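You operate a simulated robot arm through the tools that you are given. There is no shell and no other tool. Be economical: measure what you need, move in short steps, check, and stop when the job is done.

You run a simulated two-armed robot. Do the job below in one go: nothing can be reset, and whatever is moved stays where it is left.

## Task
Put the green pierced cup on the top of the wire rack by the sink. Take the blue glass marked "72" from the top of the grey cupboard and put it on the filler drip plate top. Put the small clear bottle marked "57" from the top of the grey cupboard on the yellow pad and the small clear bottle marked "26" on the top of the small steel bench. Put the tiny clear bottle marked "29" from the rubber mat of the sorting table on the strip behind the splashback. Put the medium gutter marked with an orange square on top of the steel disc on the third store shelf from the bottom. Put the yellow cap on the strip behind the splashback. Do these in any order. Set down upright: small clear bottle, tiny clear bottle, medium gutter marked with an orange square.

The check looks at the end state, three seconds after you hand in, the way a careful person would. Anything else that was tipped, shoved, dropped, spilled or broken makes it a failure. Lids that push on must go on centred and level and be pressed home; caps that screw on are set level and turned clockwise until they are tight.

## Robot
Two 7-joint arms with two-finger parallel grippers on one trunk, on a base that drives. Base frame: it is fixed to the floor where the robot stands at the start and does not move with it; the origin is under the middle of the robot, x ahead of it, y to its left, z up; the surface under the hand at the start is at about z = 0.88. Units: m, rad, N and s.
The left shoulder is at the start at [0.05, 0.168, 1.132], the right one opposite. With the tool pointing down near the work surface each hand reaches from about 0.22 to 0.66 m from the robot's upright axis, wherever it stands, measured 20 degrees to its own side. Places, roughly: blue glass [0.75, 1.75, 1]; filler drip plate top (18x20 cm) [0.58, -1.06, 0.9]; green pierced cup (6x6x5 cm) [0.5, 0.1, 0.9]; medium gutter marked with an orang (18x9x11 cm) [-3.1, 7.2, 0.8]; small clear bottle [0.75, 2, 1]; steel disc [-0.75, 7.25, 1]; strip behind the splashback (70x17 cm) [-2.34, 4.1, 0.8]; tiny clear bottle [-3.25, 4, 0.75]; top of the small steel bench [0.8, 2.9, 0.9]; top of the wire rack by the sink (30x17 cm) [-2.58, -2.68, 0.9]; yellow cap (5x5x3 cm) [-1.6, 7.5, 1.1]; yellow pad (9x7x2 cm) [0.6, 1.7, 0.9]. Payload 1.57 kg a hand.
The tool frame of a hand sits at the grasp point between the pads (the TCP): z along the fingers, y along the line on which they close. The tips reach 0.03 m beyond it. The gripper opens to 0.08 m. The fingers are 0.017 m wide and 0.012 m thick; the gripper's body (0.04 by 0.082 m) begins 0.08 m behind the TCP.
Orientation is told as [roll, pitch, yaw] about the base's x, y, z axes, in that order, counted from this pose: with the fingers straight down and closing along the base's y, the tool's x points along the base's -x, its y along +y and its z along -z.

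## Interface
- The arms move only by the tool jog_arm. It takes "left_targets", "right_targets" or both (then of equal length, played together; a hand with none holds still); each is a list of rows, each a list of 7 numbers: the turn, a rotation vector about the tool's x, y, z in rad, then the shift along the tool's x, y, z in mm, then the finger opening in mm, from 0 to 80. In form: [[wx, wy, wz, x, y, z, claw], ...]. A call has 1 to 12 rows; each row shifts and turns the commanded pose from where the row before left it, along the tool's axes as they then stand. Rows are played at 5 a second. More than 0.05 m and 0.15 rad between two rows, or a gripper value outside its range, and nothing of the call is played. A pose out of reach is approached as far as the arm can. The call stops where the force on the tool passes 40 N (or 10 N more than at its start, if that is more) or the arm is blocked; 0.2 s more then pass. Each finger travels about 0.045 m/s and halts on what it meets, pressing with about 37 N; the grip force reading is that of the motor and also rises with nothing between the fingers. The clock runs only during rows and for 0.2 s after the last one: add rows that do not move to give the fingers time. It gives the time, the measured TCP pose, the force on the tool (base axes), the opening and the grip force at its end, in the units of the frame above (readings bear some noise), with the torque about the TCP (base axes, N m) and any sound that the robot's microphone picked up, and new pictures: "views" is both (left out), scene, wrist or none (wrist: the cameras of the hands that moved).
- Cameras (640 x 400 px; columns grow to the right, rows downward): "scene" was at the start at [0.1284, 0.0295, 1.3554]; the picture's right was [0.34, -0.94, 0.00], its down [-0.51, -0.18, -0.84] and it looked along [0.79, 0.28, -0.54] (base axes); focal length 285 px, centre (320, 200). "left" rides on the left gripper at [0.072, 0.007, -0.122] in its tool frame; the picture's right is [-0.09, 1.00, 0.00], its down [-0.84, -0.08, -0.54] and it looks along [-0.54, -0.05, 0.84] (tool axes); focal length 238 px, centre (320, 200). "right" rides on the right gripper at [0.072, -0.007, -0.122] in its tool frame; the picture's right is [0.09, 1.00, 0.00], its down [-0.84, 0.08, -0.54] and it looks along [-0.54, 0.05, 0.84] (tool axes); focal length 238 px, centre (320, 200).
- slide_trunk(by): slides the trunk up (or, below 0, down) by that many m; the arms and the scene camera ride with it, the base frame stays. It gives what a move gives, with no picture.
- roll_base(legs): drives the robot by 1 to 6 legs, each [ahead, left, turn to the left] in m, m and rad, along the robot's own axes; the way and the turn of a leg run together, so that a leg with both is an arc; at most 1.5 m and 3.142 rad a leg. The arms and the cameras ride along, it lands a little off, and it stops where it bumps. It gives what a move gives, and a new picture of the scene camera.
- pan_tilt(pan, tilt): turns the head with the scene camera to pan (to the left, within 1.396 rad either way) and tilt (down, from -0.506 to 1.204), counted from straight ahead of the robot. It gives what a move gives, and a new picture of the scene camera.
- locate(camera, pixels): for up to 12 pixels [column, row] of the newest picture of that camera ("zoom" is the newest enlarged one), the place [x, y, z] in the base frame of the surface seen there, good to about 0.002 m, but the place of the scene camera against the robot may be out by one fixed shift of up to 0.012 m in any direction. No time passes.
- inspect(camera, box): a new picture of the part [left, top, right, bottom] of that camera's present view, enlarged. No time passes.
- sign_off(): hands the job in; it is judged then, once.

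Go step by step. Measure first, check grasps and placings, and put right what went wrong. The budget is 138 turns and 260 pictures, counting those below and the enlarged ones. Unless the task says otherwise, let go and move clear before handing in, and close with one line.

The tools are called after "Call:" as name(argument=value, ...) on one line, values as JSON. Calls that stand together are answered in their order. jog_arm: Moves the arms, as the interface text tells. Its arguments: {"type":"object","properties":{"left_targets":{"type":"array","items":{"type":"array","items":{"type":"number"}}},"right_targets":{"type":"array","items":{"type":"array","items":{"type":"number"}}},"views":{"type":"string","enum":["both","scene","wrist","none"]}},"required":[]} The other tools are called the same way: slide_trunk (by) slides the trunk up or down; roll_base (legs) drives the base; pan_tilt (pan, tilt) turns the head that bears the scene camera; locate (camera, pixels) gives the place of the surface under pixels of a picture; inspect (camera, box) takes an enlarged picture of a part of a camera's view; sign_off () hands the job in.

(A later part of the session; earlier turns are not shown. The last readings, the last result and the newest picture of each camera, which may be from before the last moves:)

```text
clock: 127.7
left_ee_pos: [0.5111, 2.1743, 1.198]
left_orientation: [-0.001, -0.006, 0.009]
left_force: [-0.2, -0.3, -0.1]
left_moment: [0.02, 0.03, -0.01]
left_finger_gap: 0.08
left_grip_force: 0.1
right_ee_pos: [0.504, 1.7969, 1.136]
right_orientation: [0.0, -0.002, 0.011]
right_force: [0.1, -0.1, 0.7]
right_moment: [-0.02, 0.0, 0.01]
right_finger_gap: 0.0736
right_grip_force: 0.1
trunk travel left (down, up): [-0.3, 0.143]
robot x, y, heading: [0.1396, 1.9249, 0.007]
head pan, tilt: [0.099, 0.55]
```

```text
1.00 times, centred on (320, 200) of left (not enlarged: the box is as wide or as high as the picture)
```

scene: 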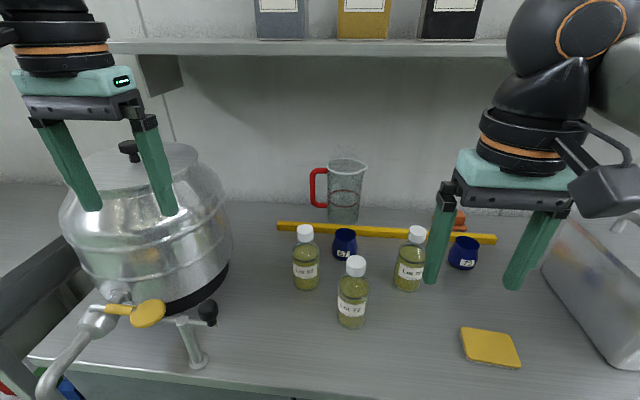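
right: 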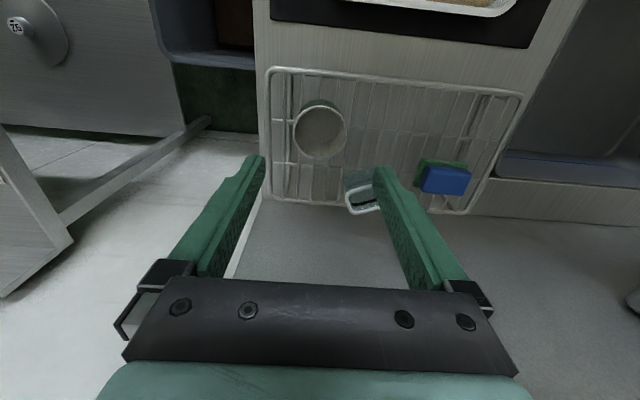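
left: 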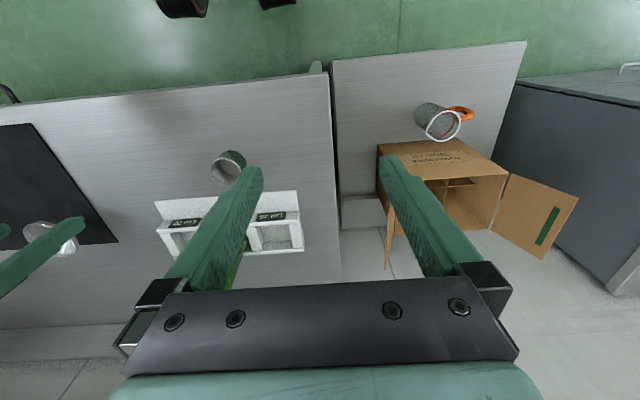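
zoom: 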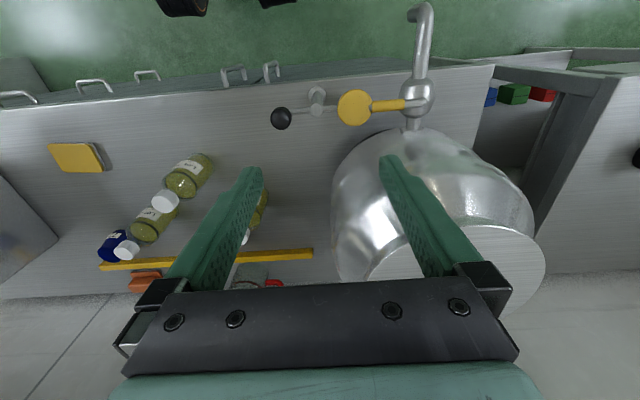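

The pot is close to the left hand, so I raise the left hand, shift the base 0.1 m left, and will use the right hand for bottle 57.

Call:
jog_arm(left_targets=[[0, 0, 0, 0, 0, -45, 80], [0, 0, 0, 0, 0, -45, 80], [0, 0, 0, 0, 0, -30, 80], [0, 0, 0, 20, 0, 0, 80]], right_targets=[[0, 0, 0, 0, 0, 0, 80], [0, 0, 0, 0, 0, 0, 80], [0, 0, 0, 0, 0, 0, 80], [0, 0, 0, 0, 0, 0, 80]], views="none")

Call:
roll_base(legs=[[0, 0.1, -0.008]])

Call:
jog_arm(right_targets=[[0, 0, 0, -40, 28, 0, 80], [0, 0, 0, -40, 28, 0, 80], [0, 0, 0, -40, 28, 0, 80], [0, 0, 0, -40, 30, 0, 80], [0, 0, 0, 0, 0, 0, 80]], views="both")

```text
clock: 128.7
left_ee_pos: [0.4823, 2.177, 1.2924]
left_orientation: [-0.002, -0.007, 0.006]
left_force: [-0.3, 0.9, 0.1]
left_moment: [-0.02, 0.02, 0.02]
left_finger_gap: 0.0801
left_grip_force: 0.1
left hand out of reach, approached as far as the arm can: row 3
right_ee_pos: [0.5031, 1.7973, 1.1359]
right_orientation: [0.002, -0.001, 0.011]
right_force: [-0.5, 0.7, 0.4]
right_moment: [0.0, 0.0, 0.02]
right_finger_gap: 0.08
right_grip_force: 0.1
trunk travel left (down, up): [-0.3, 0.143]
robot x, y, heading: [0.1401, 1.9273, 0.009]
head pan, tilt: [0.099, 0.55]
```

```text
clock: 130.2
left_ee_pos: [0.4869, 2.2739, 1.2928]
left_orientation: [0.002, -0.007, -0.001]
left_force: [0.3, 0.5, -0.2]
left_moment: [-0.01, 0.02, 0.03]
left_finger_gap: 0.08
left_grip_force: 0.0
right_ee_pos: [0.5031, 1.8936, 1.1351]
right_orientation: [0.001, -0.002, 0.002]
right_force: [-0.9, 0.4, -0.8]
right_moment: [0.0, 0.02, -0.02]
right_finger_gap: 0.08
right_grip_force: 0.2
trunk travel left (down, up): [-0.3, 0.143]
robot x, y, heading: [0.1398, 2.0245, 0.003]
head pan, tilt: [0.099, 0.55]
```

scene: 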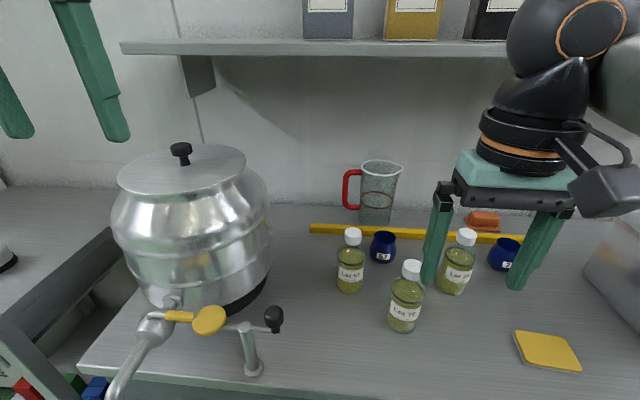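

```text
clock: 131.4
left_ee_pos: [0.4857, 2.2721, 1.2929]
left_orientation: [0.0, -0.007, -0.001]
left_force: [0.6, 0.6, 0.6]
left_moment: [-0.03, -0.01, -0.03]
left_finger_gap: 0.0798
left_grip_force: 0.0
right_ee_pos: [0.6624, 2.0055, 1.1345]
right_orientation: [-0.001, -0.003, 0.0]
right_force: [1.5, 0.9, 0.5]
right_moment: [0.02, 0.0, -0.01]
right_finger_gap: 0.08
right_grip_force: 0.1
trunk travel left (down, up): [-0.3, 0.143]
robot x, y, heading: [0.1391, 2.0235, -0.007]
head pan, tilt: [0.099, 0.55]
```

scene: 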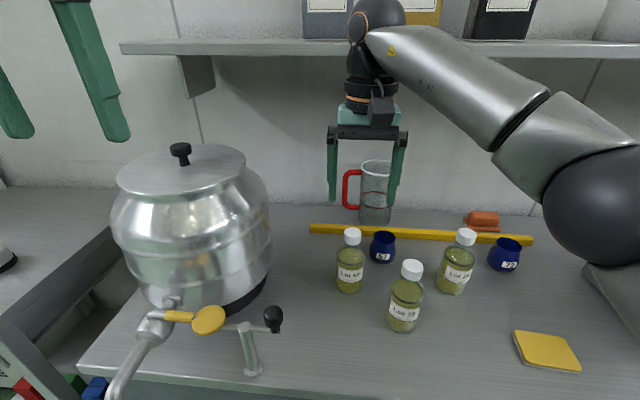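
right: 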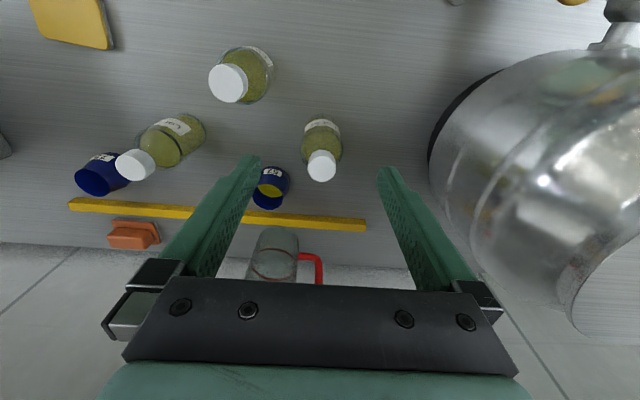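

Measure caps, glass and pad with the wrist camera.

Call:
locate(camera="right", pixels=[[321, 163], [308, 163], [336, 163], [322, 122], [228, 82], [136, 164], [65, 15], [300, 100], [90, 190], [104, 180]])

```text
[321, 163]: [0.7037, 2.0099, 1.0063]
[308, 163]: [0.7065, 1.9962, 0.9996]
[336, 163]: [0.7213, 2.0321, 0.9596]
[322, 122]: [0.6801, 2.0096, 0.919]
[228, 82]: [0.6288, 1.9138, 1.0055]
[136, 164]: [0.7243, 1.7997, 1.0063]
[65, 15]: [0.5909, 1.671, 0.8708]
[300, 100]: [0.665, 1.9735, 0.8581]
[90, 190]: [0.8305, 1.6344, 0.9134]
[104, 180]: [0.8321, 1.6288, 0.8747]
```

Cap 57 centre is (0.7065, 2.0105), top 1.006; table 0.858, pad top 0.871. I align then descend to TCP z 0.940 and grip.

Call:
jog_arm(right_targets=[[0, 0, 0, -44, 5, 0, 80], [0, 0, 0, 0, 0, 0, 80], [0, 0, 0, 0, 0, 45, 80], [0, 0, 0, 0, 0, 45, 80], [0, 0, 0, 0, 0, 30, 80]], views="both")

```text
clock: 132.6
left_ee_pos: [0.4851, 2.2734, 1.2933]
left_orientation: [0.0, -0.004, 0.0]
left_force: [1.0, 0.1, 0.2]
left_moment: [0.01, 0.01, 0.0]
left_finger_gap: 0.0799
left_grip_force: 0.1
right_ee_pos: [0.686, 2.0103, 1.0142]
right_orientation: [0.002, -0.002, 0.001]
right_force: [0.5, 0.6, -0.6]
right_moment: [-0.03, -0.02, -0.02]
right_finger_gap: 0.0801
right_grip_force: 0.1
right hand out of reach, approached as far as the arm can: row 1
trunk travel left (down, up): [-0.3, 0.143]
robot x, y, heading: [0.1374, 2.0214, -0.001]
head pan, tilt: [0.099, 0.55]
```

scene: 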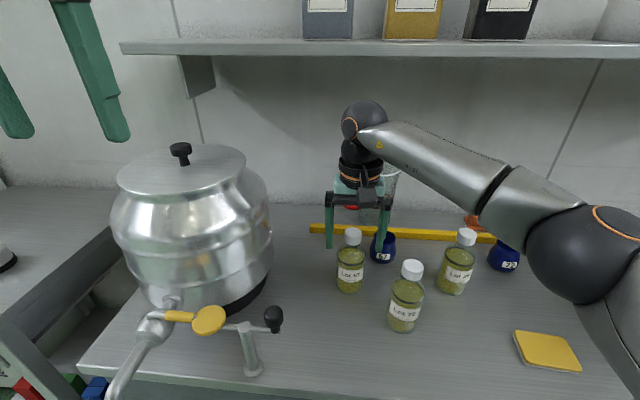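
right: 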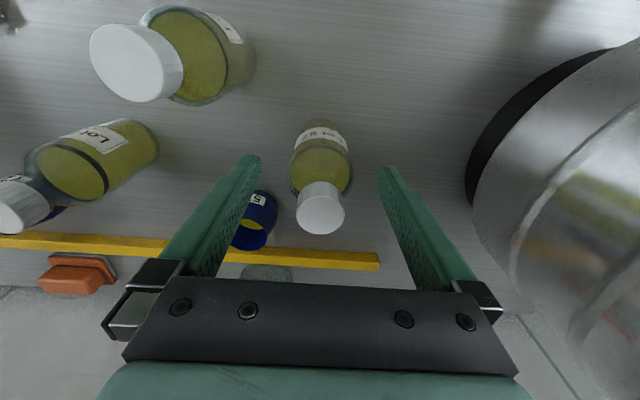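

The reach fell 20 mm short at height; lower there is more. I shift forward 20 mm and continue down, checking the pose.

Call:
jog_arm(right_targets=[[0, 0, 0, -20, 0, 0, 80], [0, 0, 0, 0, 0, 30, 80], [0, 0, 0, 0, 0, 0, 80]], views="wrist")

```text
clock: 133.4
left_ee_pos: [0.4851, 2.2739, 1.2934]
left_orientation: [0.001, -0.007, -0.002]
left_force: [0.2, -0.1, -0.2]
left_moment: [0.02, -0.02, 0.0]
left_finger_gap: 0.08
left_grip_force: 0.1
right_ee_pos: [0.7054, 2.0097, 0.9852]
right_orientation: [0.002, -0.001, 0.002]
right_force: [-0.5, 0.0, 0.6]
right_moment: [-0.01, 0.02, 0.01]
right_finger_gap: 0.08
right_grip_force: 0.1
trunk travel left (down, up): [-0.3, 0.143]
robot x, y, heading: [0.1398, 2.0293, -0.003]
head pan, tilt: [0.099, 0.55]
```

right: 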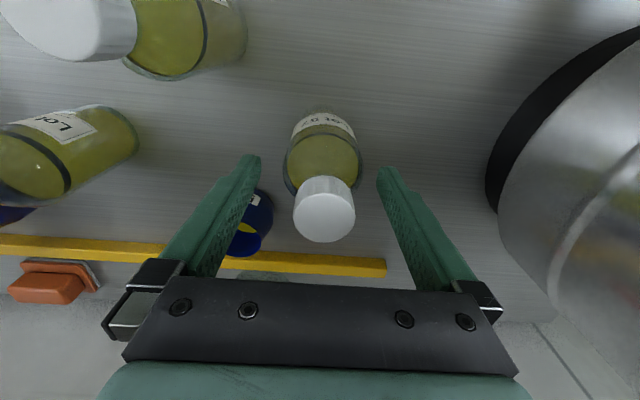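

Call:
jog_arm(right_targets=[[0, 0, 0, 0, 0, 25, 80], [0, 0, 0, 0, 0, 20, 80], [0, 0, 0, 0, 0, 0, 65], [0, 0, 0, 0, 0, 0, 50], [0, 0, 0, 0, 0, 0, 40], [0, 0, 0, 0, 0, 0, 40], [0, 0, 0, 0, 0, 0, 40], [0, 0, 0, 0, 0, -20, 40], [0, 0, 0, 0, 0, -20, 40]], views="both")

```text
clock: 135.4
left_ee_pos: [0.4859, 2.2722, 1.2927]
left_orientation: [0.0, -0.004, -0.002]
left_force: [-1.0, -0.8, -0.4]
left_moment: [0.0, 0.02, -0.01]
left_finger_gap: 0.08
left_grip_force: 0.1
right_ee_pos: [0.7034, 2.0096, 0.9814]
right_orientation: [0.001, -0.002, 0.002]
right_force: [-1.1, 1.4, -4.5]
right_moment: [0.0, 0.04, 0.01]
right_finger_gap: 0.059
right_grip_force: 37.0
trunk travel left (down, up): [-0.3, 0.143]
robot x, y, heading: [0.1373, 2.0237, -0.002]
head pan, tilt: [0.099, 0.55]
```

scene: 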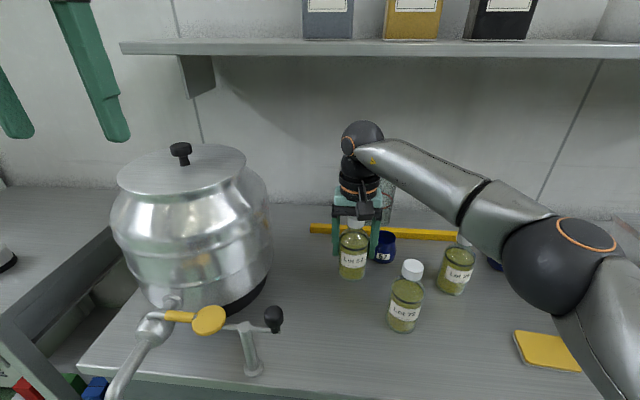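
right: 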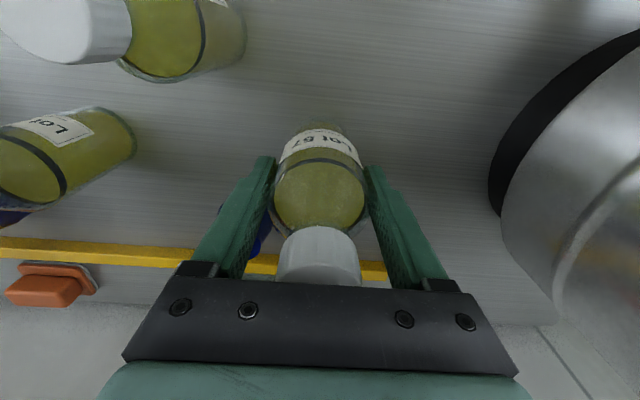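

Bottle 57 is held (4.5 N, gap 0.059). I raise it clear of the other caps and carry it above the pad.

Call:
jog_arm(right_targets=[[0, 0, 0, 10, 0, -45, 40], [0, 0, 0, 10, 0, -45, 40], [0, 0, 0, 10, 0, -45, 40], [0, 0, 0, 10, -42, 0, 40], [0, 0, 0, 10, -42, 0, 40], [0, 0, 0, 10, -42, 0, 40], [0, 0, 0, 10, -42, 0, 40], [0, 0, 0, 10, -42, 0, 40], [0, 0, 0, 10, -42, 0, 40], [0, 0, 0, 10, -42, 0, 40], [0, 0, 0, 10, -44, 0, 40], [0, 0, 0, 0, 0, 0, 40]], views="both")

```text
clock: 138.0
left_ee_pos: [0.4864, 2.2731, 1.2922]
left_orientation: [0.0, -0.005, -0.002]
left_force: [-0.4, 1.2, 0.7]
left_moment: [-0.01, -0.01, 0.0]
left_finger_gap: 0.0798
left_grip_force: 0.0
right_ee_pos: [0.5951, 1.6715, 1.1161]
right_orientation: [0.001, -0.003, 0.001]
right_force: [0.3, 0.8, -4.5]
right_moment: [0.0, 0.01, 0.03]
right_finger_gap: 0.0589
right_grip_force: 36.9
trunk travel left (down, up): [-0.3, 0.143]
robot x, y, heading: [0.1407, 2.0273, 0.002]
head pan, tilt: [0.099, 0.55]
```

scene: 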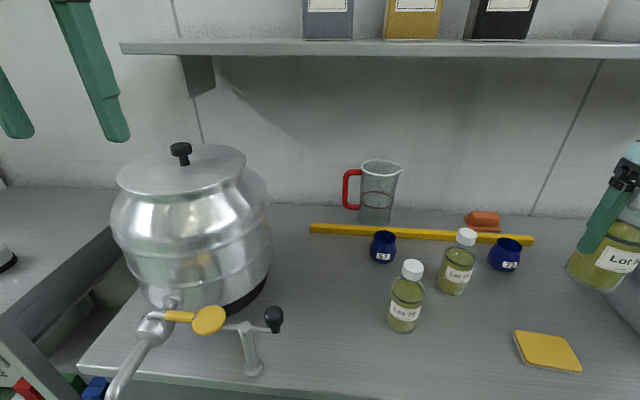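
right: 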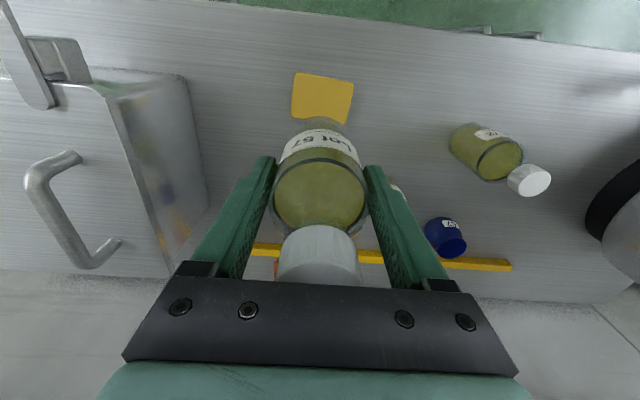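

I measure the pad corners from the wrist camera, and turn the head toward it.

Call:
locate(camera="right", pixels=[[297, 74], [352, 83], [346, 122], [293, 116], [325, 78], [294, 95], [350, 100]])

Call:
pan_tilt(pan=-0.55, tilt=0.65)

Call:
inspect(camera="scene", box=[220, 130, 460, 280])

```text
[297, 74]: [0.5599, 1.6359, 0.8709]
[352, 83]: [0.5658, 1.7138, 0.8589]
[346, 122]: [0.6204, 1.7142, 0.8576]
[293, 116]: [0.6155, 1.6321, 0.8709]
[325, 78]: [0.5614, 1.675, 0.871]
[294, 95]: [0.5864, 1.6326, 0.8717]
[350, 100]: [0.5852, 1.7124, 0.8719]
```

```text
clock: 139.1
left_ee_pos: [0.4864, 2.2729, 1.2922]
left_orientation: [-0.001, -0.005, -0.002]
left_force: [-0.2, -0.1, 0.4]
left_moment: [0.03, -0.03, 0.02]
left_finger_gap: 0.0802
left_grip_force: 0.1
right_ee_pos: [0.5969, 1.6721, 1.1162]
right_orientation: [0.001, -0.002, 0.001]
right_force: [-0.3, 0.2, -2.5]
right_moment: [0.02, 0.03, 0.02]
right_finger_gap: 0.0593
right_grip_force: 36.7
trunk travel left (down, up): [-0.3, 0.143]
robot x, y, heading: [0.1376, 2.0238, -0.001]
head pan, tilt: [-0.55, 0.649]
```

scene: 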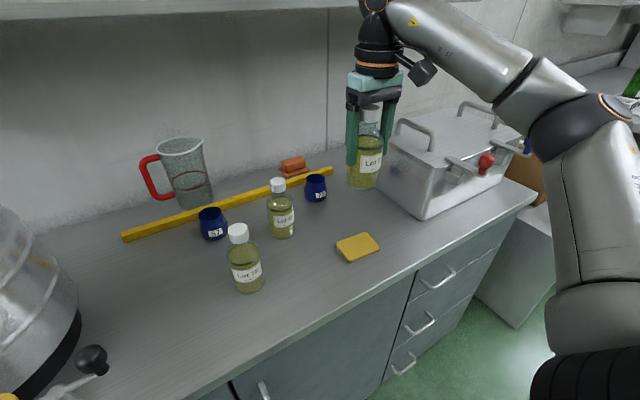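

```text
2.67 times, centred on (340, 205) of scene
```

zoom: 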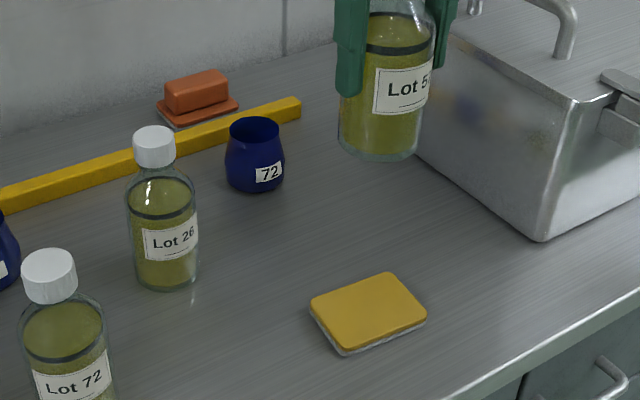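

Call:
locate(camera="zoom", pixels=[[313, 308], [386, 275], [423, 315], [345, 347], [368, 312], [348, 291], [405, 295], [385, 331], [330, 330]])

```text
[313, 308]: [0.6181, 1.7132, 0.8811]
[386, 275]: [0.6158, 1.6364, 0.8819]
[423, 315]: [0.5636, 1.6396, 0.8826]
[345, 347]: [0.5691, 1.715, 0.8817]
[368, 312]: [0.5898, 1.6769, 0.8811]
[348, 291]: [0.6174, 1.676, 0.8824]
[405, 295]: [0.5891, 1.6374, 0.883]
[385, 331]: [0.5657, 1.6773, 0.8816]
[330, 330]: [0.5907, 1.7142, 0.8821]
```

Pad centre ≈(0.589, 1.674), top 0.871. I align and go down to just above it.

Call:
jog_arm(right_targets=[[0, 0, 0, 8, 2, 20, 40], [0, 0, 0, 0, 0, 45, 40], [0, 0, 0, 0, 0, 45, 40], [0, 0, 0, 0, 0, 35, 40], [0, 0, 0, 0, 0, 8, 40], [0, 0, 0, 0, 0, 0, 40]], views="both")

Call:
inspect(camera="scene", box=[300, 180, 420, 280])

```text
clock: 140.5
left_ee_pos: [0.4861, 2.2722, 1.2922]
left_orientation: [-0.002, -0.005, -0.003]
left_force: [-0.6, -0.3, 0.3]
left_moment: [0.02, -0.02, 0.0]
left_finger_gap: 0.0799
left_grip_force: 0.0
right_ee_pos: [0.5866, 1.6738, 0.9608]
right_orientation: [0.003, -0.002, 0.001]
right_force: [0.4, -0.7, -4.5]
right_moment: [0.0, 0.0, 0.0]
right_finger_gap: 0.059
right_grip_force: 36.9
trunk travel left (down, up): [-0.3, 0.143]
robot x, y, heading: [0.1407, 2.027, -0.004]
head pan, tilt: [-0.55, 0.649]
```

scene: 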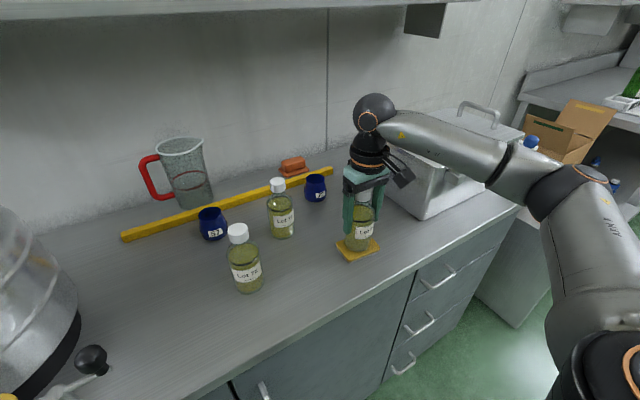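
right: 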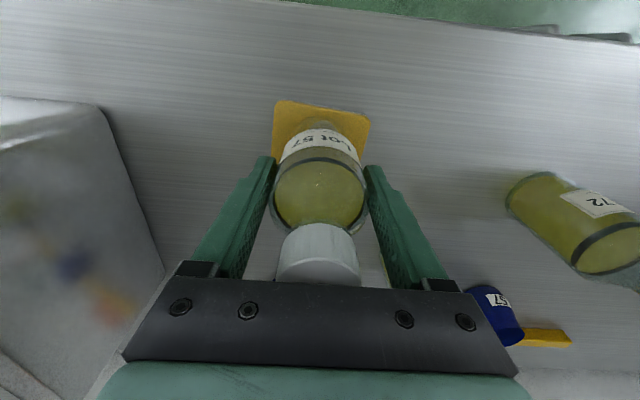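

```text
4.00 times, centred on (360, 230) of scene
```

zoom: 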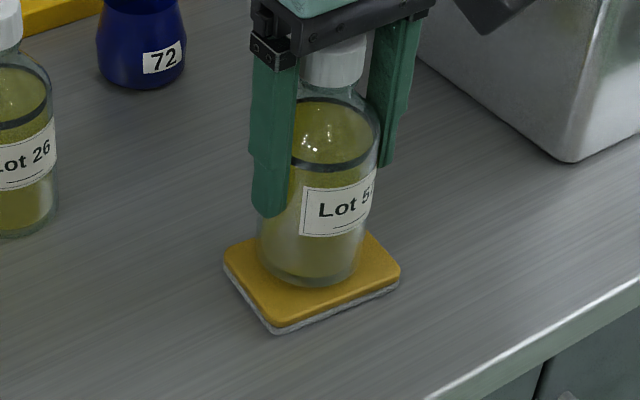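

Centred over the pad, ~7 mm up. I lower in small steps until contact.

Call:
jog_arm(right_targets=[[0, 0, 0, 0, 0, 4, 40], [0, 0, 0, 0, 0, 2, 40], [0, 0, 0, 0, 0, 1, 40], [0, 0, 0, 0, 0, 1, 40], [0, 0, 0, 0, 0, 0, 40]], views="none")

```text
clock: 141.7
left_ee_pos: [0.4847, 2.2738, 1.2921]
left_orientation: [-0.001, -0.007, -0.002]
left_force: [0.7, 0.4, 0.0]
left_moment: [0.01, -0.02, 0.0]
left_finger_gap: 0.0799
left_grip_force: 0.0
right_ee_pos: [0.5876, 1.6749, 0.9561]
right_orientation: [0.0, -0.004, 0.002]
right_force: [1.7, -2.2, 11.9]
right_moment: [-0.25, -0.07, 0.0]
right_finger_gap: 0.0591
right_grip_force: 36.5
trunk travel left (down, up): [-0.3, 0.143]
robot x, y, heading: [0.1401, 2.0247, -0.003]
head pan, tilt: [-0.55, 0.649]
```

Contact (12 N up). I ease 2 mm, open and rise straight up past the cap.

Call:
jog_arm(right_targets=[[0, 0, 0, 0, 0, -2, 40], [0, 0, 0, 0, 0, 0, 60], [0, 0, 0, 0, 0, 0, 78], [0, 0, 0, 0, 0, 0, 78], [0, 0, 0, 0, 0, 0, 78], [0, 0, 0, 0, 0, -40, 78], [0, 0, 0, 0, 0, -45, 78], [0, 0, 0, 0, 0, -45, 78], [0, 0, 0, 0, 0, -45, 80], [0, 0, 0, 0, 0, 0, 80]], views="both")

Call:
inspect(camera="scene", box=[300, 160, 420, 280])

```text
clock: 143.9
left_ee_pos: [0.4856, 2.2716, 1.2935]
left_orientation: [0.001, -0.004, 0.0]
left_force: [0.0, 0.2, -0.1]
left_moment: [0.01, 0.02, 0.01]
left_finger_gap: 0.08
left_grip_force: 0.1
right_ee_pos: [0.5874, 1.6736, 1.1317]
right_orientation: [0.001, 0.0, 0.0]
right_force: [0.5, 0.1, 0.6]
right_moment: [0.02, -0.02, 0.0]
right_finger_gap: 0.0799
right_grip_force: 0.0
trunk travel left (down, up): [-0.3, 0.143]
robot x, y, heading: [0.139, 2.0244, -0.002]
head pan, tilt: [-0.55, 0.649]
```

scene: 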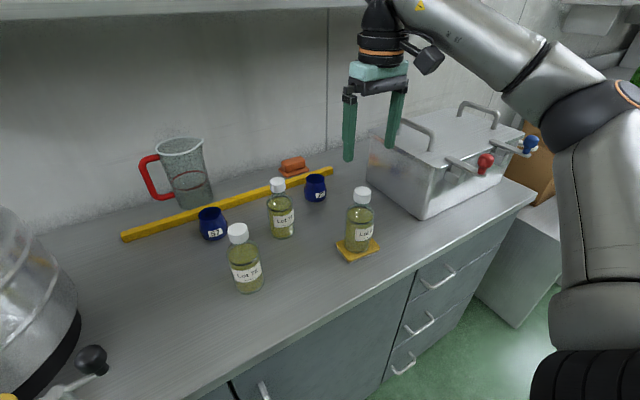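
right: 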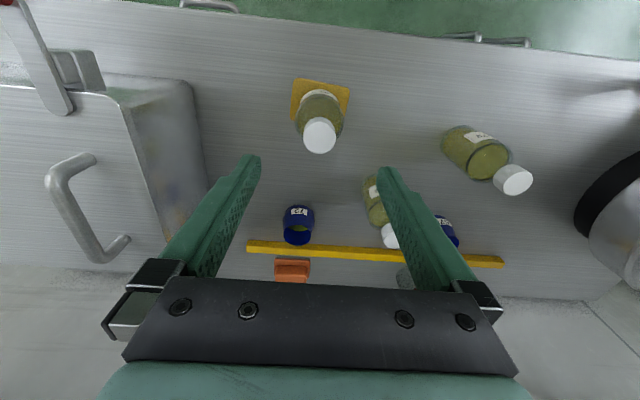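

```text
3.33 times, centred on (360, 220) of scene
```

zoom: 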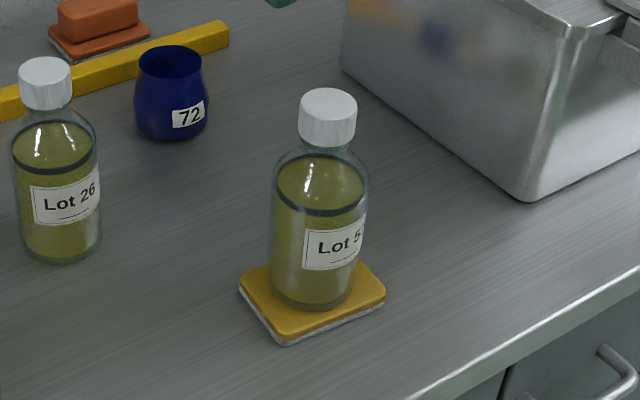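

Bottle 57 stands upright on the pad. Next: left hand takes 26, right hand the glass. I retract the right hand a bit, and measure the box and glass.

Call:
locate(camera="scene", pixels=[[405, 122], [487, 162], [425, 218], [372, 165], [314, 178], [304, 188], [327, 188], [315, 200], [278, 182], [533, 145]])

Call:
jog_arm(right_targets=[[0, 0, 0, 45, 10, 0, 80], [0, 0, 0, 45, 10, 0, 80], [0, 0, 0, 45, 20, 0, 80], [0, 0, 0, 15, 45, 0, 80], [0, 0, 0, 0, 45, 0, 80]], views="none")

Call:
roll_base(legs=[[0, -0.275, 0], [0.05, 0, 0]])

```text
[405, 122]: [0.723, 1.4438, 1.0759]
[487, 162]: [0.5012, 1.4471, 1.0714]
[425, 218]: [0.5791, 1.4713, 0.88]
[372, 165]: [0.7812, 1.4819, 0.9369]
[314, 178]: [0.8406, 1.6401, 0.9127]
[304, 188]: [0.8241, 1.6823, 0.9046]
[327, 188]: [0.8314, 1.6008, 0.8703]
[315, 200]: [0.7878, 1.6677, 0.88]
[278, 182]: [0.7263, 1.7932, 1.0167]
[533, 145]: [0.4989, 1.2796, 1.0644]
```

```text
clock: 145.1
left_ee_pos: [0.487, 2.2743, 1.2926]
left_orientation: [-0.002, -0.006, -0.001]
left_force: [0.4, -0.2, 0.4]
left_moment: [0.0, 0.04, 0.0]
left_finger_gap: 0.08
left_grip_force: 0.1
right_ee_pos: [0.4369, 1.8047, 1.1305]
right_orientation: [0.0, -0.002, 0.001]
right_force: [-0.3, -0.4, -0.8]
right_moment: [-0.02, -0.01, 0.0]
right_finger_gap: 0.0798
right_grip_force: 0.1
trunk travel left (down, up): [-0.3, 0.143]
robot x, y, heading: [0.1397, 2.0264, -0.004]
head pan, tilt: [-0.55, 0.649]
```

```text
clock: 148.6
left_ee_pos: [0.536, 1.9992, 1.292]
left_orientation: [0.0, -0.006, 0.0]
left_force: [1.2, -0.8, -0.2]
left_moment: [0.01, 0.04, -0.01]
left_finger_gap: 0.08
left_grip_force: 0.1
right_ee_pos: [0.4895, 1.5288, 1.1316]
right_orientation: [0.002, 0.0, 0.002]
right_force: [0.7, 0.4, 1.4]
right_moment: [0.0, 0.02, -0.03]
right_finger_gap: 0.08
right_grip_force: 0.1
trunk travel left (down, up): [-0.3, 0.143]
robot x, y, heading: [0.1877, 1.7463, 0.004]
head pan, tilt: [-0.55, 0.649]
```

scene: 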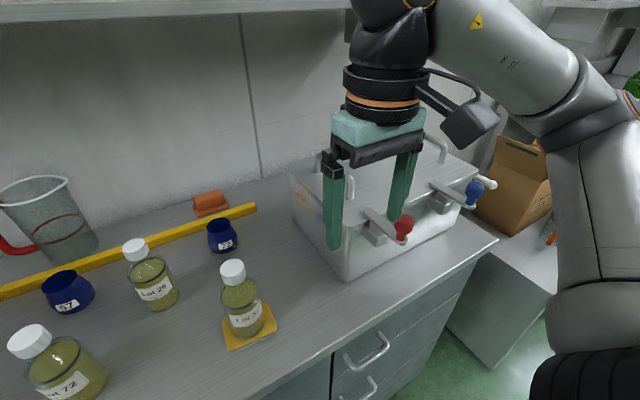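

I bring the left hand above bottle 26.

Call:
jog_arm(left_targets=[[0, 0, 0, -27, -33, 24, 80], [0, 0, 0, -27, -33, 24, 80], [0, 0, 0, -27, -33, 24, 80], [0, 0, 0, -27, -33, 24, 80], [0, 0, 0, -27, -34, 24, 80], [0, 0, 0, -27, -34, 24, 80], [0, 0, 0, 0, 0, 20, 80], [0, 0, 0, 0, 0, 0, 80]], views="wrist")

```text
clock: 150.4
left_ee_pos: [0.6229, 1.9121, 1.1302]
left_orientation: [-0.002, -0.007, 0.0]
left_force: [-0.7, -0.1, 0.2]
left_moment: [0.0, -0.02, 0.0]
left_finger_gap: 0.0802
left_grip_force: 0.1
left hand out of reach, approached as far as the arm can: row 2, 3, 4, 5, 6
right_ee_pos: [0.4882, 1.5296, 1.1311]
right_orientation: [0.003, -0.001, 0.003]
right_force: [-1.1, -0.3, -0.4]
right_moment: [0.01, 0.01, 0.0]
right_finger_gap: 0.0799
right_grip_force: 0.0
trunk travel left (down, up): [-0.3, 0.143]
robot x, y, heading: [0.1877, 1.7496, 0.002]
head pan, tilt: [-0.55, 0.649]
```

left: 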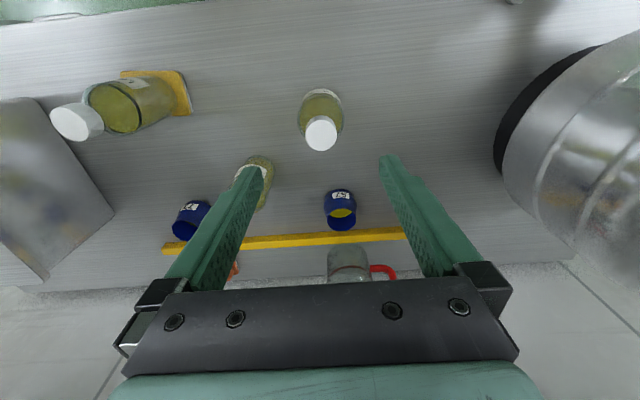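

Reach at height clipped the move; now lower, I go on to (0.727, 1.797).

Call:
jog_arm(left_targets=[[0, 0, 0, -20, -38, 0, 80], [0, 0, 0, -20, -38, 0, 80], [0, 0, 0, -20, -39, 0, 80], [0, 0, 0, -30, 0, 20, 80], [0, 0, 0, -14, 0, 10, 80], [0, 0, 0, 0, 0, 0, 80]], views="wrist")

```text
clock: 151.8
left_ee_pos: [0.6616, 1.9239, 1.102]
left_orientation: [-0.001, -0.007, -0.001]
left_force: [-0.4, -0.1, -0.1]
left_moment: [0.0, 0.01, -0.02]
left_finger_gap: 0.0801
left_grip_force: 0.0
left hand out of reach, approached as far as the arm can: row 1, 2, 3, 4, 5
right_ee_pos: [0.4886, 1.5287, 1.13]
right_orientation: [0.003, -0.002, 0.004]
right_force: [0.5, -0.1, -1.1]
right_moment: [0.01, 0.0, -0.02]
right_finger_gap: 0.0798
right_grip_force: 0.0
trunk travel left (down, up): [-0.3, 0.143]
robot x, y, heading: [0.1842, 1.7509, -0.002]
head pan, tilt: [-0.55, 0.649]
```

left: 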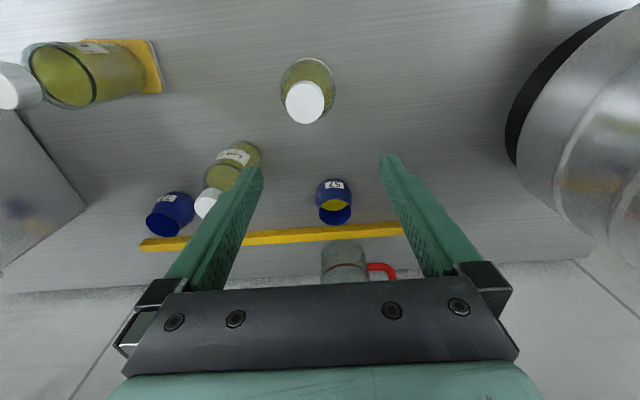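

The left arm seems stuck in a poor posture. I draw it back toward the start pose, move sideways there, then forward.

Call:
jog_arm(left_targets=[[0, 0, 0, 40, 0, -20, 80], [0, 0, 0, 40, 0, -20, 80], [0, 0, 0, 40, 0, -20, 80], [0, 0, 0, 10, -40, 0, 80], [0, 0, 0, 0, -45, 0, 80], [0, 0, 0, -20, -40, 10, 80], [0, 0, 0, -35, 0, 20, 80], [0, 0, 0, -40, 0, 20, 80], [0, 0, 0, -40, 0, 10, 80], [0, 0, 0, -40, 0, 10, 80], [0, 0, 0, 0, 0, 0, 80]], views="wrist")

```text
clock: 154.2
left_ee_pos: [0.6128, 1.888, 1.1006]
left_orientation: [-0.003, -0.006, 0.006]
left_force: [0.9, 0.2, -0.4]
left_moment: [-0.03, -0.01, 0.0]
left_finger_gap: 0.08
left_grip_force: 0.1
left hand out of reach, approached as far as the arm can: row 5, 6, 7, 8, 9, 10
right_ee_pos: [0.4885, 1.5285, 1.1303]
right_orientation: [0.001, -0.002, 0.005]
right_force: [0.0, 0.0, 0.4]
right_moment: [-0.07, 0.01, 0.0]
right_finger_gap: 0.0798
right_grip_force: 0.1
trunk travel left (down, up): [-0.3, 0.143]
robot x, y, heading: [0.1881, 1.7467, 0.002]
head pan, tilt: [-0.55, 0.649]
```

left: 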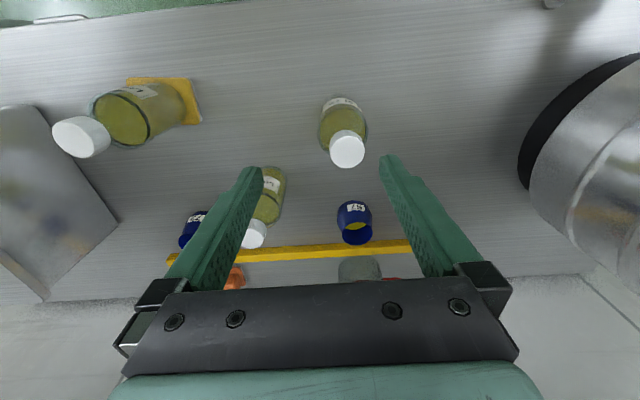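

The left arm won't reach further inward, so I shift the base 0.1 m right instead.

Call:
roll_base(legs=[[0, -0.1, 0]])

Call:
jog_arm(left_targets=[[0, 0, 0, -40, 0, 0, 80], [0, 0, 0, -40, 4, 0, 80], [0, 0, 0, -30, 0, 20, 80], [0, 0, 0, 0, 0, 0, 80]], views="wrist")

```text
clock: 155.7
left_ee_pos: [0.6144, 1.7892, 1.1015]
left_orientation: [-0.002, -0.006, 0.004]
left_force: [-0.4, -0.8, 0.0]
left_moment: [0.0, 0.0, 0.01]
left_finger_gap: 0.0798
left_grip_force: 0.1
right_ee_pos: [0.4871, 1.4292, 1.1307]
right_orientation: [0.002, -0.001, 0.004]
right_force: [0.7, 0.2, -0.1]
right_moment: [0.0, 0.02, -0.01]
right_finger_gap: 0.0801
right_grip_force: 0.0
trunk travel left (down, up): [-0.3, 0.143]
robot x, y, heading: [0.1896, 1.651, -0.002]
head pan, tilt: [-0.55, 0.649]
```

scene: 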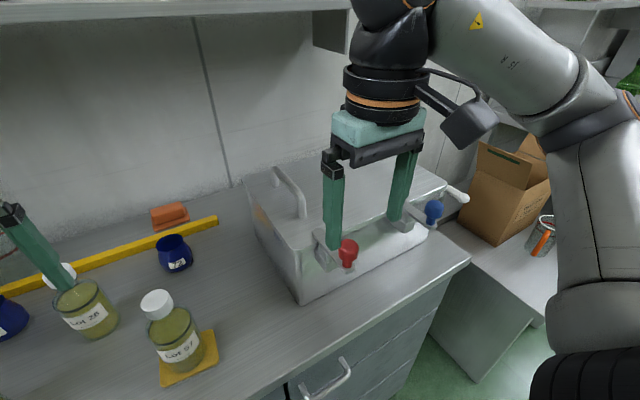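

```text
clock: 156.7
left_ee_pos: [0.6594, 1.8131, 1.0756]
left_orientation: [-0.005, -0.008, 0.004]
left_force: [0.6, -0.2, -0.8]
left_moment: [0.02, -0.02, 0.02]
left_finger_gap: 0.08
left_grip_force: 0.1
left hand out of reach, approached as far as the arm can: row 1, 2, 3
right_ee_pos: [0.4885, 1.4297, 1.1316]
right_orientation: [0.001, -0.001, 0.004]
right_force: [1.3, 0.5, -0.3]
right_moment: [0.02, -0.02, 0.01]
right_finger_gap: 0.08
right_grip_force: 0.1
trunk travel left (down, up): [-0.3, 0.143]
robot x, y, heading: [0.1889, 1.6474, 0.002]
head pan, tilt: [-0.55, 0.649]
```

left: 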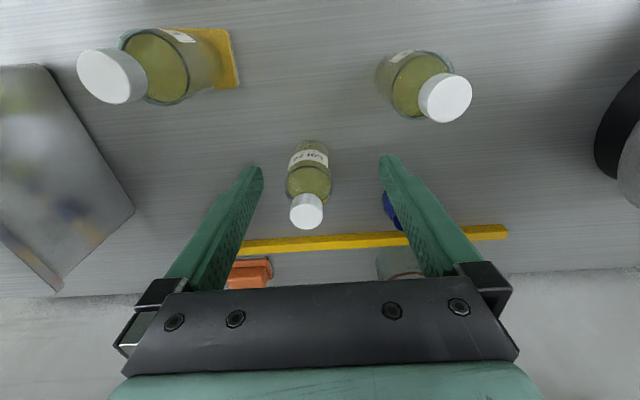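

The left hand is 68 mm short at this height; there is free space, so I descend here and then go forward.

Call:
jog_arm(left_targets=[[0, 0, 0, 0, -6, 30, 80], [0, 0, 0, 0, -6, 30, 80], [0, 0, 0, 0, -4, 30, 80], [0, 0, 0, -30, 0, 0, 80], [0, 0, 0, -37, 0, 0, 80], [0, 0, 0, 0, 0, 0, 80]], views="wrist")

```text
clock: 158.1
left_ee_pos: [0.6898, 1.8375, 0.9912]
left_orientation: [-0.004, -0.01, 0.006]
left_force: [0.4, 0.1, -0.4]
left_moment: [0.0, -0.01, 0.03]
left_finger_gap: 0.0802
left_grip_force: 0.1
left hand out of reach, approached as far as the arm can: row 2, 3, 4, 5
right_ee_pos: [0.4881, 1.4295, 1.1306]
right_orientation: [0.003, -0.002, 0.003]
right_force: [-0.2, 0.2, 0.0]
right_moment: [-0.02, 0.03, -0.01]
right_finger_gap: 0.08
right_grip_force: 0.0
trunk travel left (down, up): [-0.3, 0.143]
robot x, y, heading: [0.1887, 1.6511, 0.004]
head pan, tilt: [-0.55, 0.649]
```

left: 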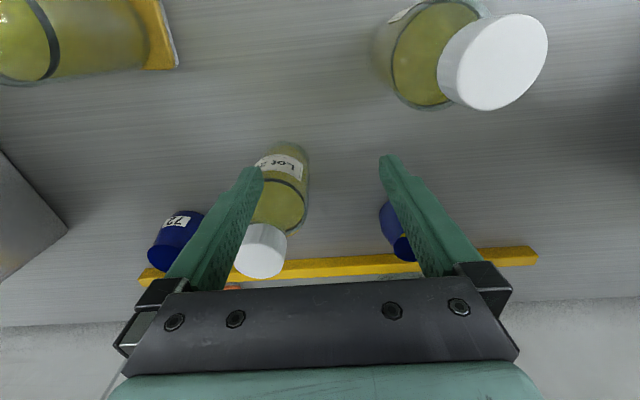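

The left arm drifts sideways near the bottles, so I abandon it: raise it straight up and back, and use the right hand for 26.

Call:
jog_arm(left_targets=[[0, 0, 0, 5, 0, -40, 80], [0, 0, 0, 15, 0, -40, 80], [0, 0, 0, 25, 0, -40, 80], [0, 0, 0, 25, 0, -40, 80], [0, 0, 0, 30, 0, -38, 80], [0, 0, 0, 40, 20, 0, 80], [0, 0, 0, 0, 20, 0, 80], [0, 0, 0, 0, 0, 0, 80]], views="both")

```text
clock: 159.9
left_ee_pos: [0.5482, 1.8766, 1.1902]
left_orientation: [-0.004, -0.006, 0.006]
left_force: [1.5, -0.6, 0.7]
left_moment: [0.01, -0.01, 0.02]
left_finger_gap: 0.0799
left_grip_force: 0.0
right_ee_pos: [0.4887, 1.4293, 1.1318]
right_orientation: [0.001, -0.001, 0.004]
right_force: [0.0, -0.5, 0.4]
right_moment: [-0.02, -0.01, -0.01]
right_finger_gap: 0.0798
right_grip_force: 0.1
trunk travel left (down, up): [-0.3, 0.143]
robot x, y, heading: [0.1859, 1.65, -0.003]
head pan, tilt: [-0.55, 0.649]
```

scene: 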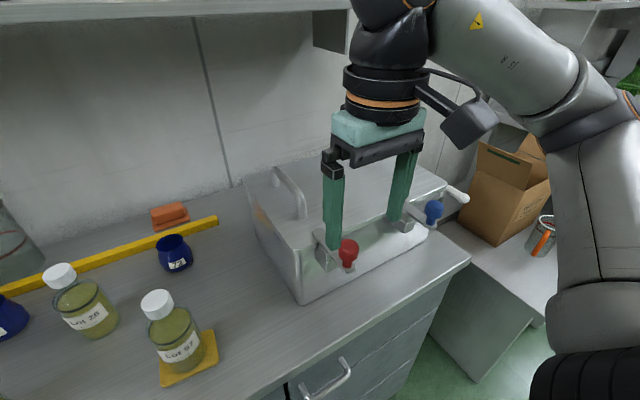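
left: 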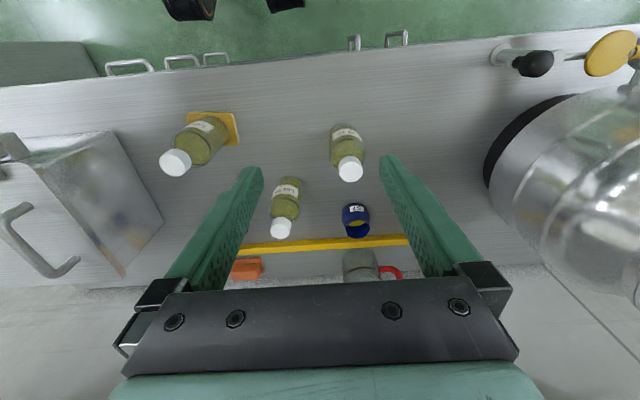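

I pull the left hand back, shift the base left 0.23 m and bring the right hand toward bottle 26.

Call:
jog_arm(left_targets=[[0, 0, 0, 40, 0, 0, 80], [0, 0, 0, 30, 0, -10, 80]], views="none")

Call:
roll_base(legs=[[0, 0.23, 0]])

Call:
jog_arm(right_targets=[[0, 0, 0, -35, 20, 0, 80], [0, 0, 0, -35, 30, 0, 80], [0, 0, 0, -35, 30, 0, 80], [0, 0, 0, -40, 25, 0, 80], [0, 0, 0, -40, 20, 10, 80], [0, 0, 0, -38, 13, 20, 80], [0, 0, 0, 0, 0, 0, 80]], views="wrist")

```text
clock: 160.5
left_ee_pos: [0.477, 1.8755, 1.1991]
left_orientation: [-0.003, -0.008, 0.005]
left_force: [0.3, 0.4, -0.7]
left_moment: [0.02, 0.03, 0.05]
left_finger_gap: 0.0799
left_grip_force: 0.1
right_ee_pos: [0.4879, 1.4293, 1.1302]
right_orientation: [0.002, -0.003, 0.004]
right_force: [-0.1, -0.7, 0.5]
right_moment: [0.02, 0.01, 0.0]
right_finger_gap: 0.0799
right_grip_force: 0.0
trunk travel left (down, up): [-0.3, 0.143]
robot x, y, heading: [0.1889, 1.6523, 0.005]
head pan, tilt: [-0.55, 0.649]
```

```text
clock: 163.2
left_ee_pos: [0.4772, 2.1077, 1.1982]
left_orientation: [-0.003, -0.007, 0.004]
left_force: [0.2, 0.0, -1.5]
left_moment: [-0.02, 0.0, -0.04]
left_finger_gap: 0.08
left_grip_force: 0.0
right_ee_pos: [0.4888, 1.6617, 1.1309]
right_orientation: [0.002, -0.001, 0.004]
right_force: [-0.6, -0.3, 0.3]
right_moment: [-0.01, 0.01, 0.01]
right_finger_gap: 0.0801
right_grip_force: 0.0
trunk travel left (down, up): [-0.3, 0.143]
robot x, y, heading: [0.1871, 1.885, 0.002]
head pan, tilt: [-0.55, 0.649]
```

scene: 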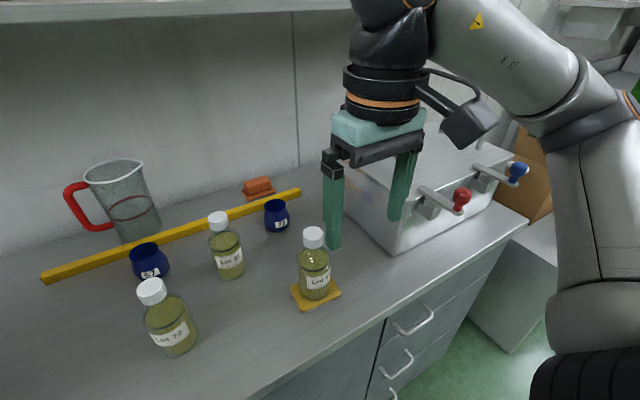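

```text
clock: 164.8
left_ee_pos: [0.476, 2.1062, 1.1985]
left_orientation: [-0.003, -0.007, 0.006]
left_force: [-0.2, -0.5, 0.2]
left_moment: [0.02, -0.01, 0.04]
left_finger_gap: 0.0798
left_grip_force: 0.1
right_ee_pos: [0.7096, 1.8004, 1.1014]
right_orientation: [0.0, -0.003, 0.004]
right_force: [0.0, -0.1, 0.2]
right_moment: [0.01, 0.01, 0.0]
right_finger_gap: 0.0803
right_grip_force: 0.1
trunk travel left (down, up): [-0.3, 0.143]
robot x, y, heading: [0.1908, 1.8833, 0.004]
head pan, tilt: [-0.55, 0.649]
```

right: 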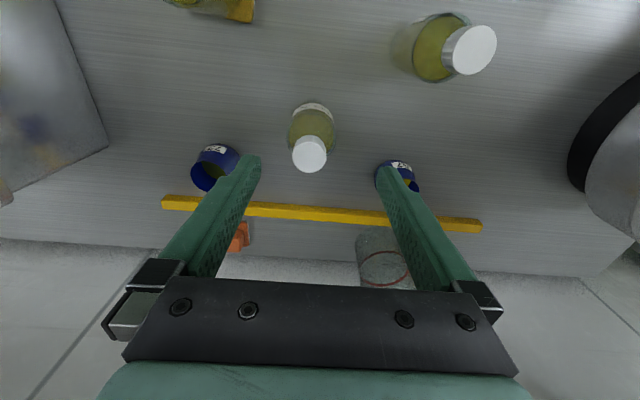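

Call:
locate(camera="right", pixels=[[309, 154], [295, 153], [324, 153], [309, 140], [215, 165], [400, 175]])

```text
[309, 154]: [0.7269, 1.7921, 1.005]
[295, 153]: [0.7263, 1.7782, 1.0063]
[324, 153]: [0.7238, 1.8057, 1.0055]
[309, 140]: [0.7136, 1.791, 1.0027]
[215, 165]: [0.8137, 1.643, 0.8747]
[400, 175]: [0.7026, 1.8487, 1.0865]
```

Call:
jog_arm(right_targets=[[0, 0, 0, -18, -8, 30, 80], [0, 0, 0, 0, 0, 45, 80], [0, 0, 0, 0, 0, 40, 80], [0, 0, 0, 0, 0, 30, 80], [0, 0, 0, 0, 0, 16, 80], [0, 0, 0, 0, 0, 0, 65], [0, 0, 0, 0, 0, 0, 50], [0, 0, 0, 0, 0, 0, 40], [0, 0, 0, 0, 0, 0, 40], [0, 0, 0, 0, 0, 0, 40], [0, 0, 0, 0, 0, -20, 40], [0, 0, 0, 0, 0, -20, 40]], views="both")

```text
clock: 167.4
left_ee_pos: [0.4784, 2.1085, 1.1987]
left_orientation: [-0.003, -0.004, 0.004]
left_force: [0.6, 0.5, 0.3]
left_moment: [-0.01, -0.02, -0.03]
left_finger_gap: 0.0802
left_grip_force: 0.1
right_ee_pos: [0.729, 1.7935, 0.9788]
right_orientation: [0.001, 0.001, 0.006]
right_force: [-0.5, 0.2, -4.3]
right_moment: [-0.03, 0.03, 0.0]
right_finger_gap: 0.0593
right_grip_force: 36.8
trunk travel left (down, up): [-0.3, 0.143]
robot x, y, heading: [0.1906, 1.8807, 0.002]
head pan, tilt: [-0.55, 0.649]
```

scene: 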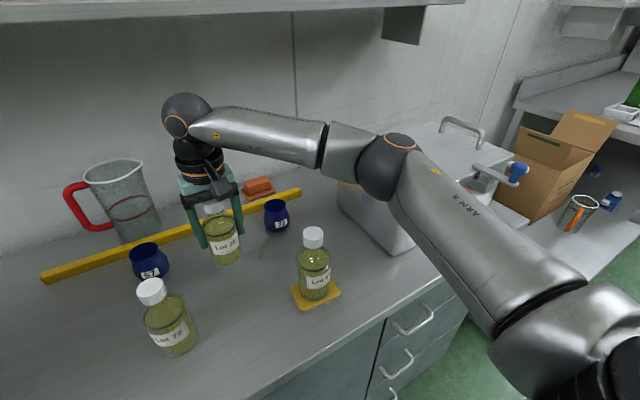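
right: 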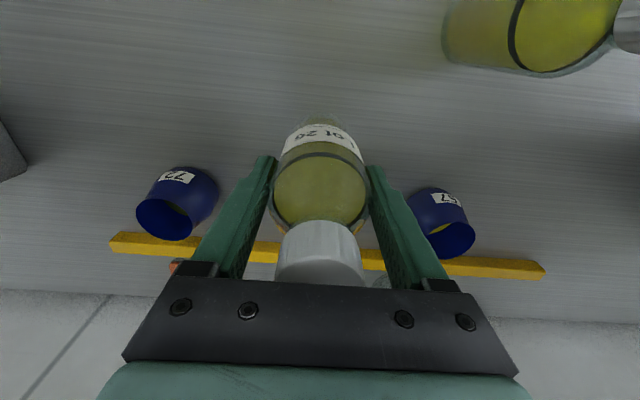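

Bottle 26 is held. I lift, retract, back off and drive left to the small steel bench.

Call:
jog_arm(right_targets=[[0, 0, 0, 5, 0, -45, 40], [0, 0, 0, 10, 0, -45, 40], [0, 0, 0, 15, 0, -45, 40], [0, 0, 0, 45, -10, 0, 40], [0, 0, 0, 45, -10, 0, 40], [0, 0, 0, 40, -20, 0, 40], [0, 0, 0, 0, 0, 0, 40]], views="none")

Call:
roll_base(legs=[[-0.42, 0, 0], [0, 1.12, 0]])

Call:
pan_tilt(pan=0.0, tilt=0.5)

```text
clock: 169.0
left_ee_pos: [0.4765, 2.1071, 1.1975]
left_orientation: [-0.003, -0.007, 0.007]
left_force: [-0.4, -0.4, -0.5]
left_moment: [0.0, -0.03, -0.01]
left_finger_gap: 0.0799
left_grip_force: 0.1
right_ee_pos: [0.5684, 1.7527, 1.1149]
right_orientation: [0.001, -0.002, 0.004]
right_force: [-0.2, -0.2, -4.3]
right_moment: [-0.02, -0.03, 0.0]
right_finger_gap: 0.0591
right_grip_force: 37.0
trunk travel left (down, up): [-0.3, 0.143]
robot x, y, heading: [0.1878, 1.8841, 0.004]
head pan, tilt: [-0.55, 0.649]
```

```text
clock: 181.3
left_ee_pos: [0.0536, 3.2355, 1.1966]
left_orientation: [-0.003, -0.007, 0.006]
left_force: [-0.8, -0.1, 0.2]
left_moment: [-0.01, 0.07, 0.01]
left_finger_gap: 0.08
left_grip_force: 0.1
right_ee_pos: [0.1461, 2.8793, 1.1158]
right_orientation: [0.001, -0.002, 0.004]
right_force: [-0.7, -0.5, -3.5]
right_moment: [-0.01, 0.01, -0.02]
right_finger_gap: 0.059
right_grip_force: 37.0
trunk travel left (down, up): [-0.3, 0.143]
robot x, y, heading: [-0.2339, 3.0095, -0.001]
head pan, tilt: [-0.55, 0.649]
```

scene: 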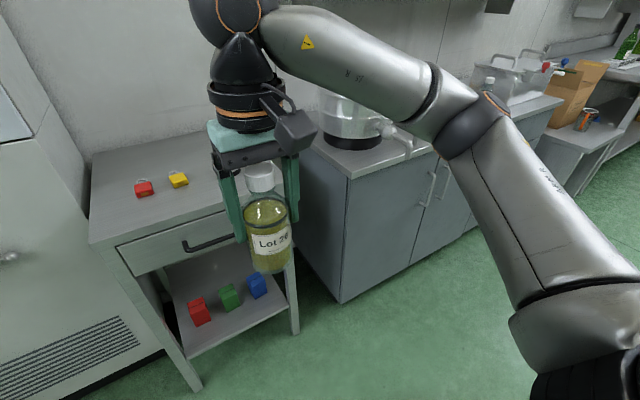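

```text
clock: 182.3
left_ee_pos: [0.0538, 3.2353, 1.1981]
left_orientation: [-0.003, -0.008, 0.005]
left_force: [-0.6, 0.3, 0.2]
left_moment: [0.0, -0.01, -0.02]
left_finger_gap: 0.0803
left_grip_force: 0.0
right_ee_pos: [0.1466, 2.8798, 1.1143]
right_orientation: [0.001, -0.001, 0.004]
right_force: [-0.1, -0.9, -4.2]
right_moment: [0.04, 0.0, -0.01]
right_finger_gap: 0.059
right_grip_force: 36.7
trunk travel left (down, up): [-0.3, 0.143]
robot x, y, heading: [-0.2324, 3.0089, -0.002]
head pan, tilt: [0.0, 0.499]
```

scene: 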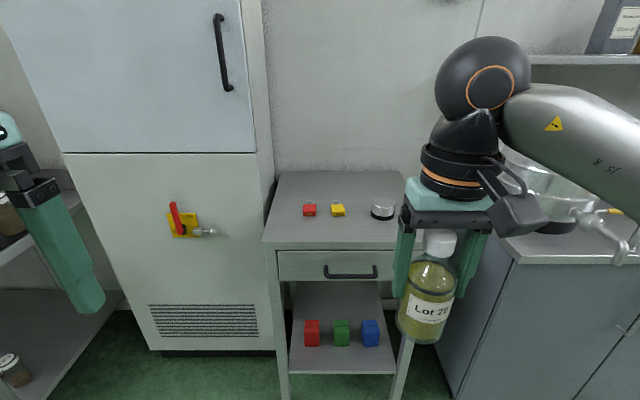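

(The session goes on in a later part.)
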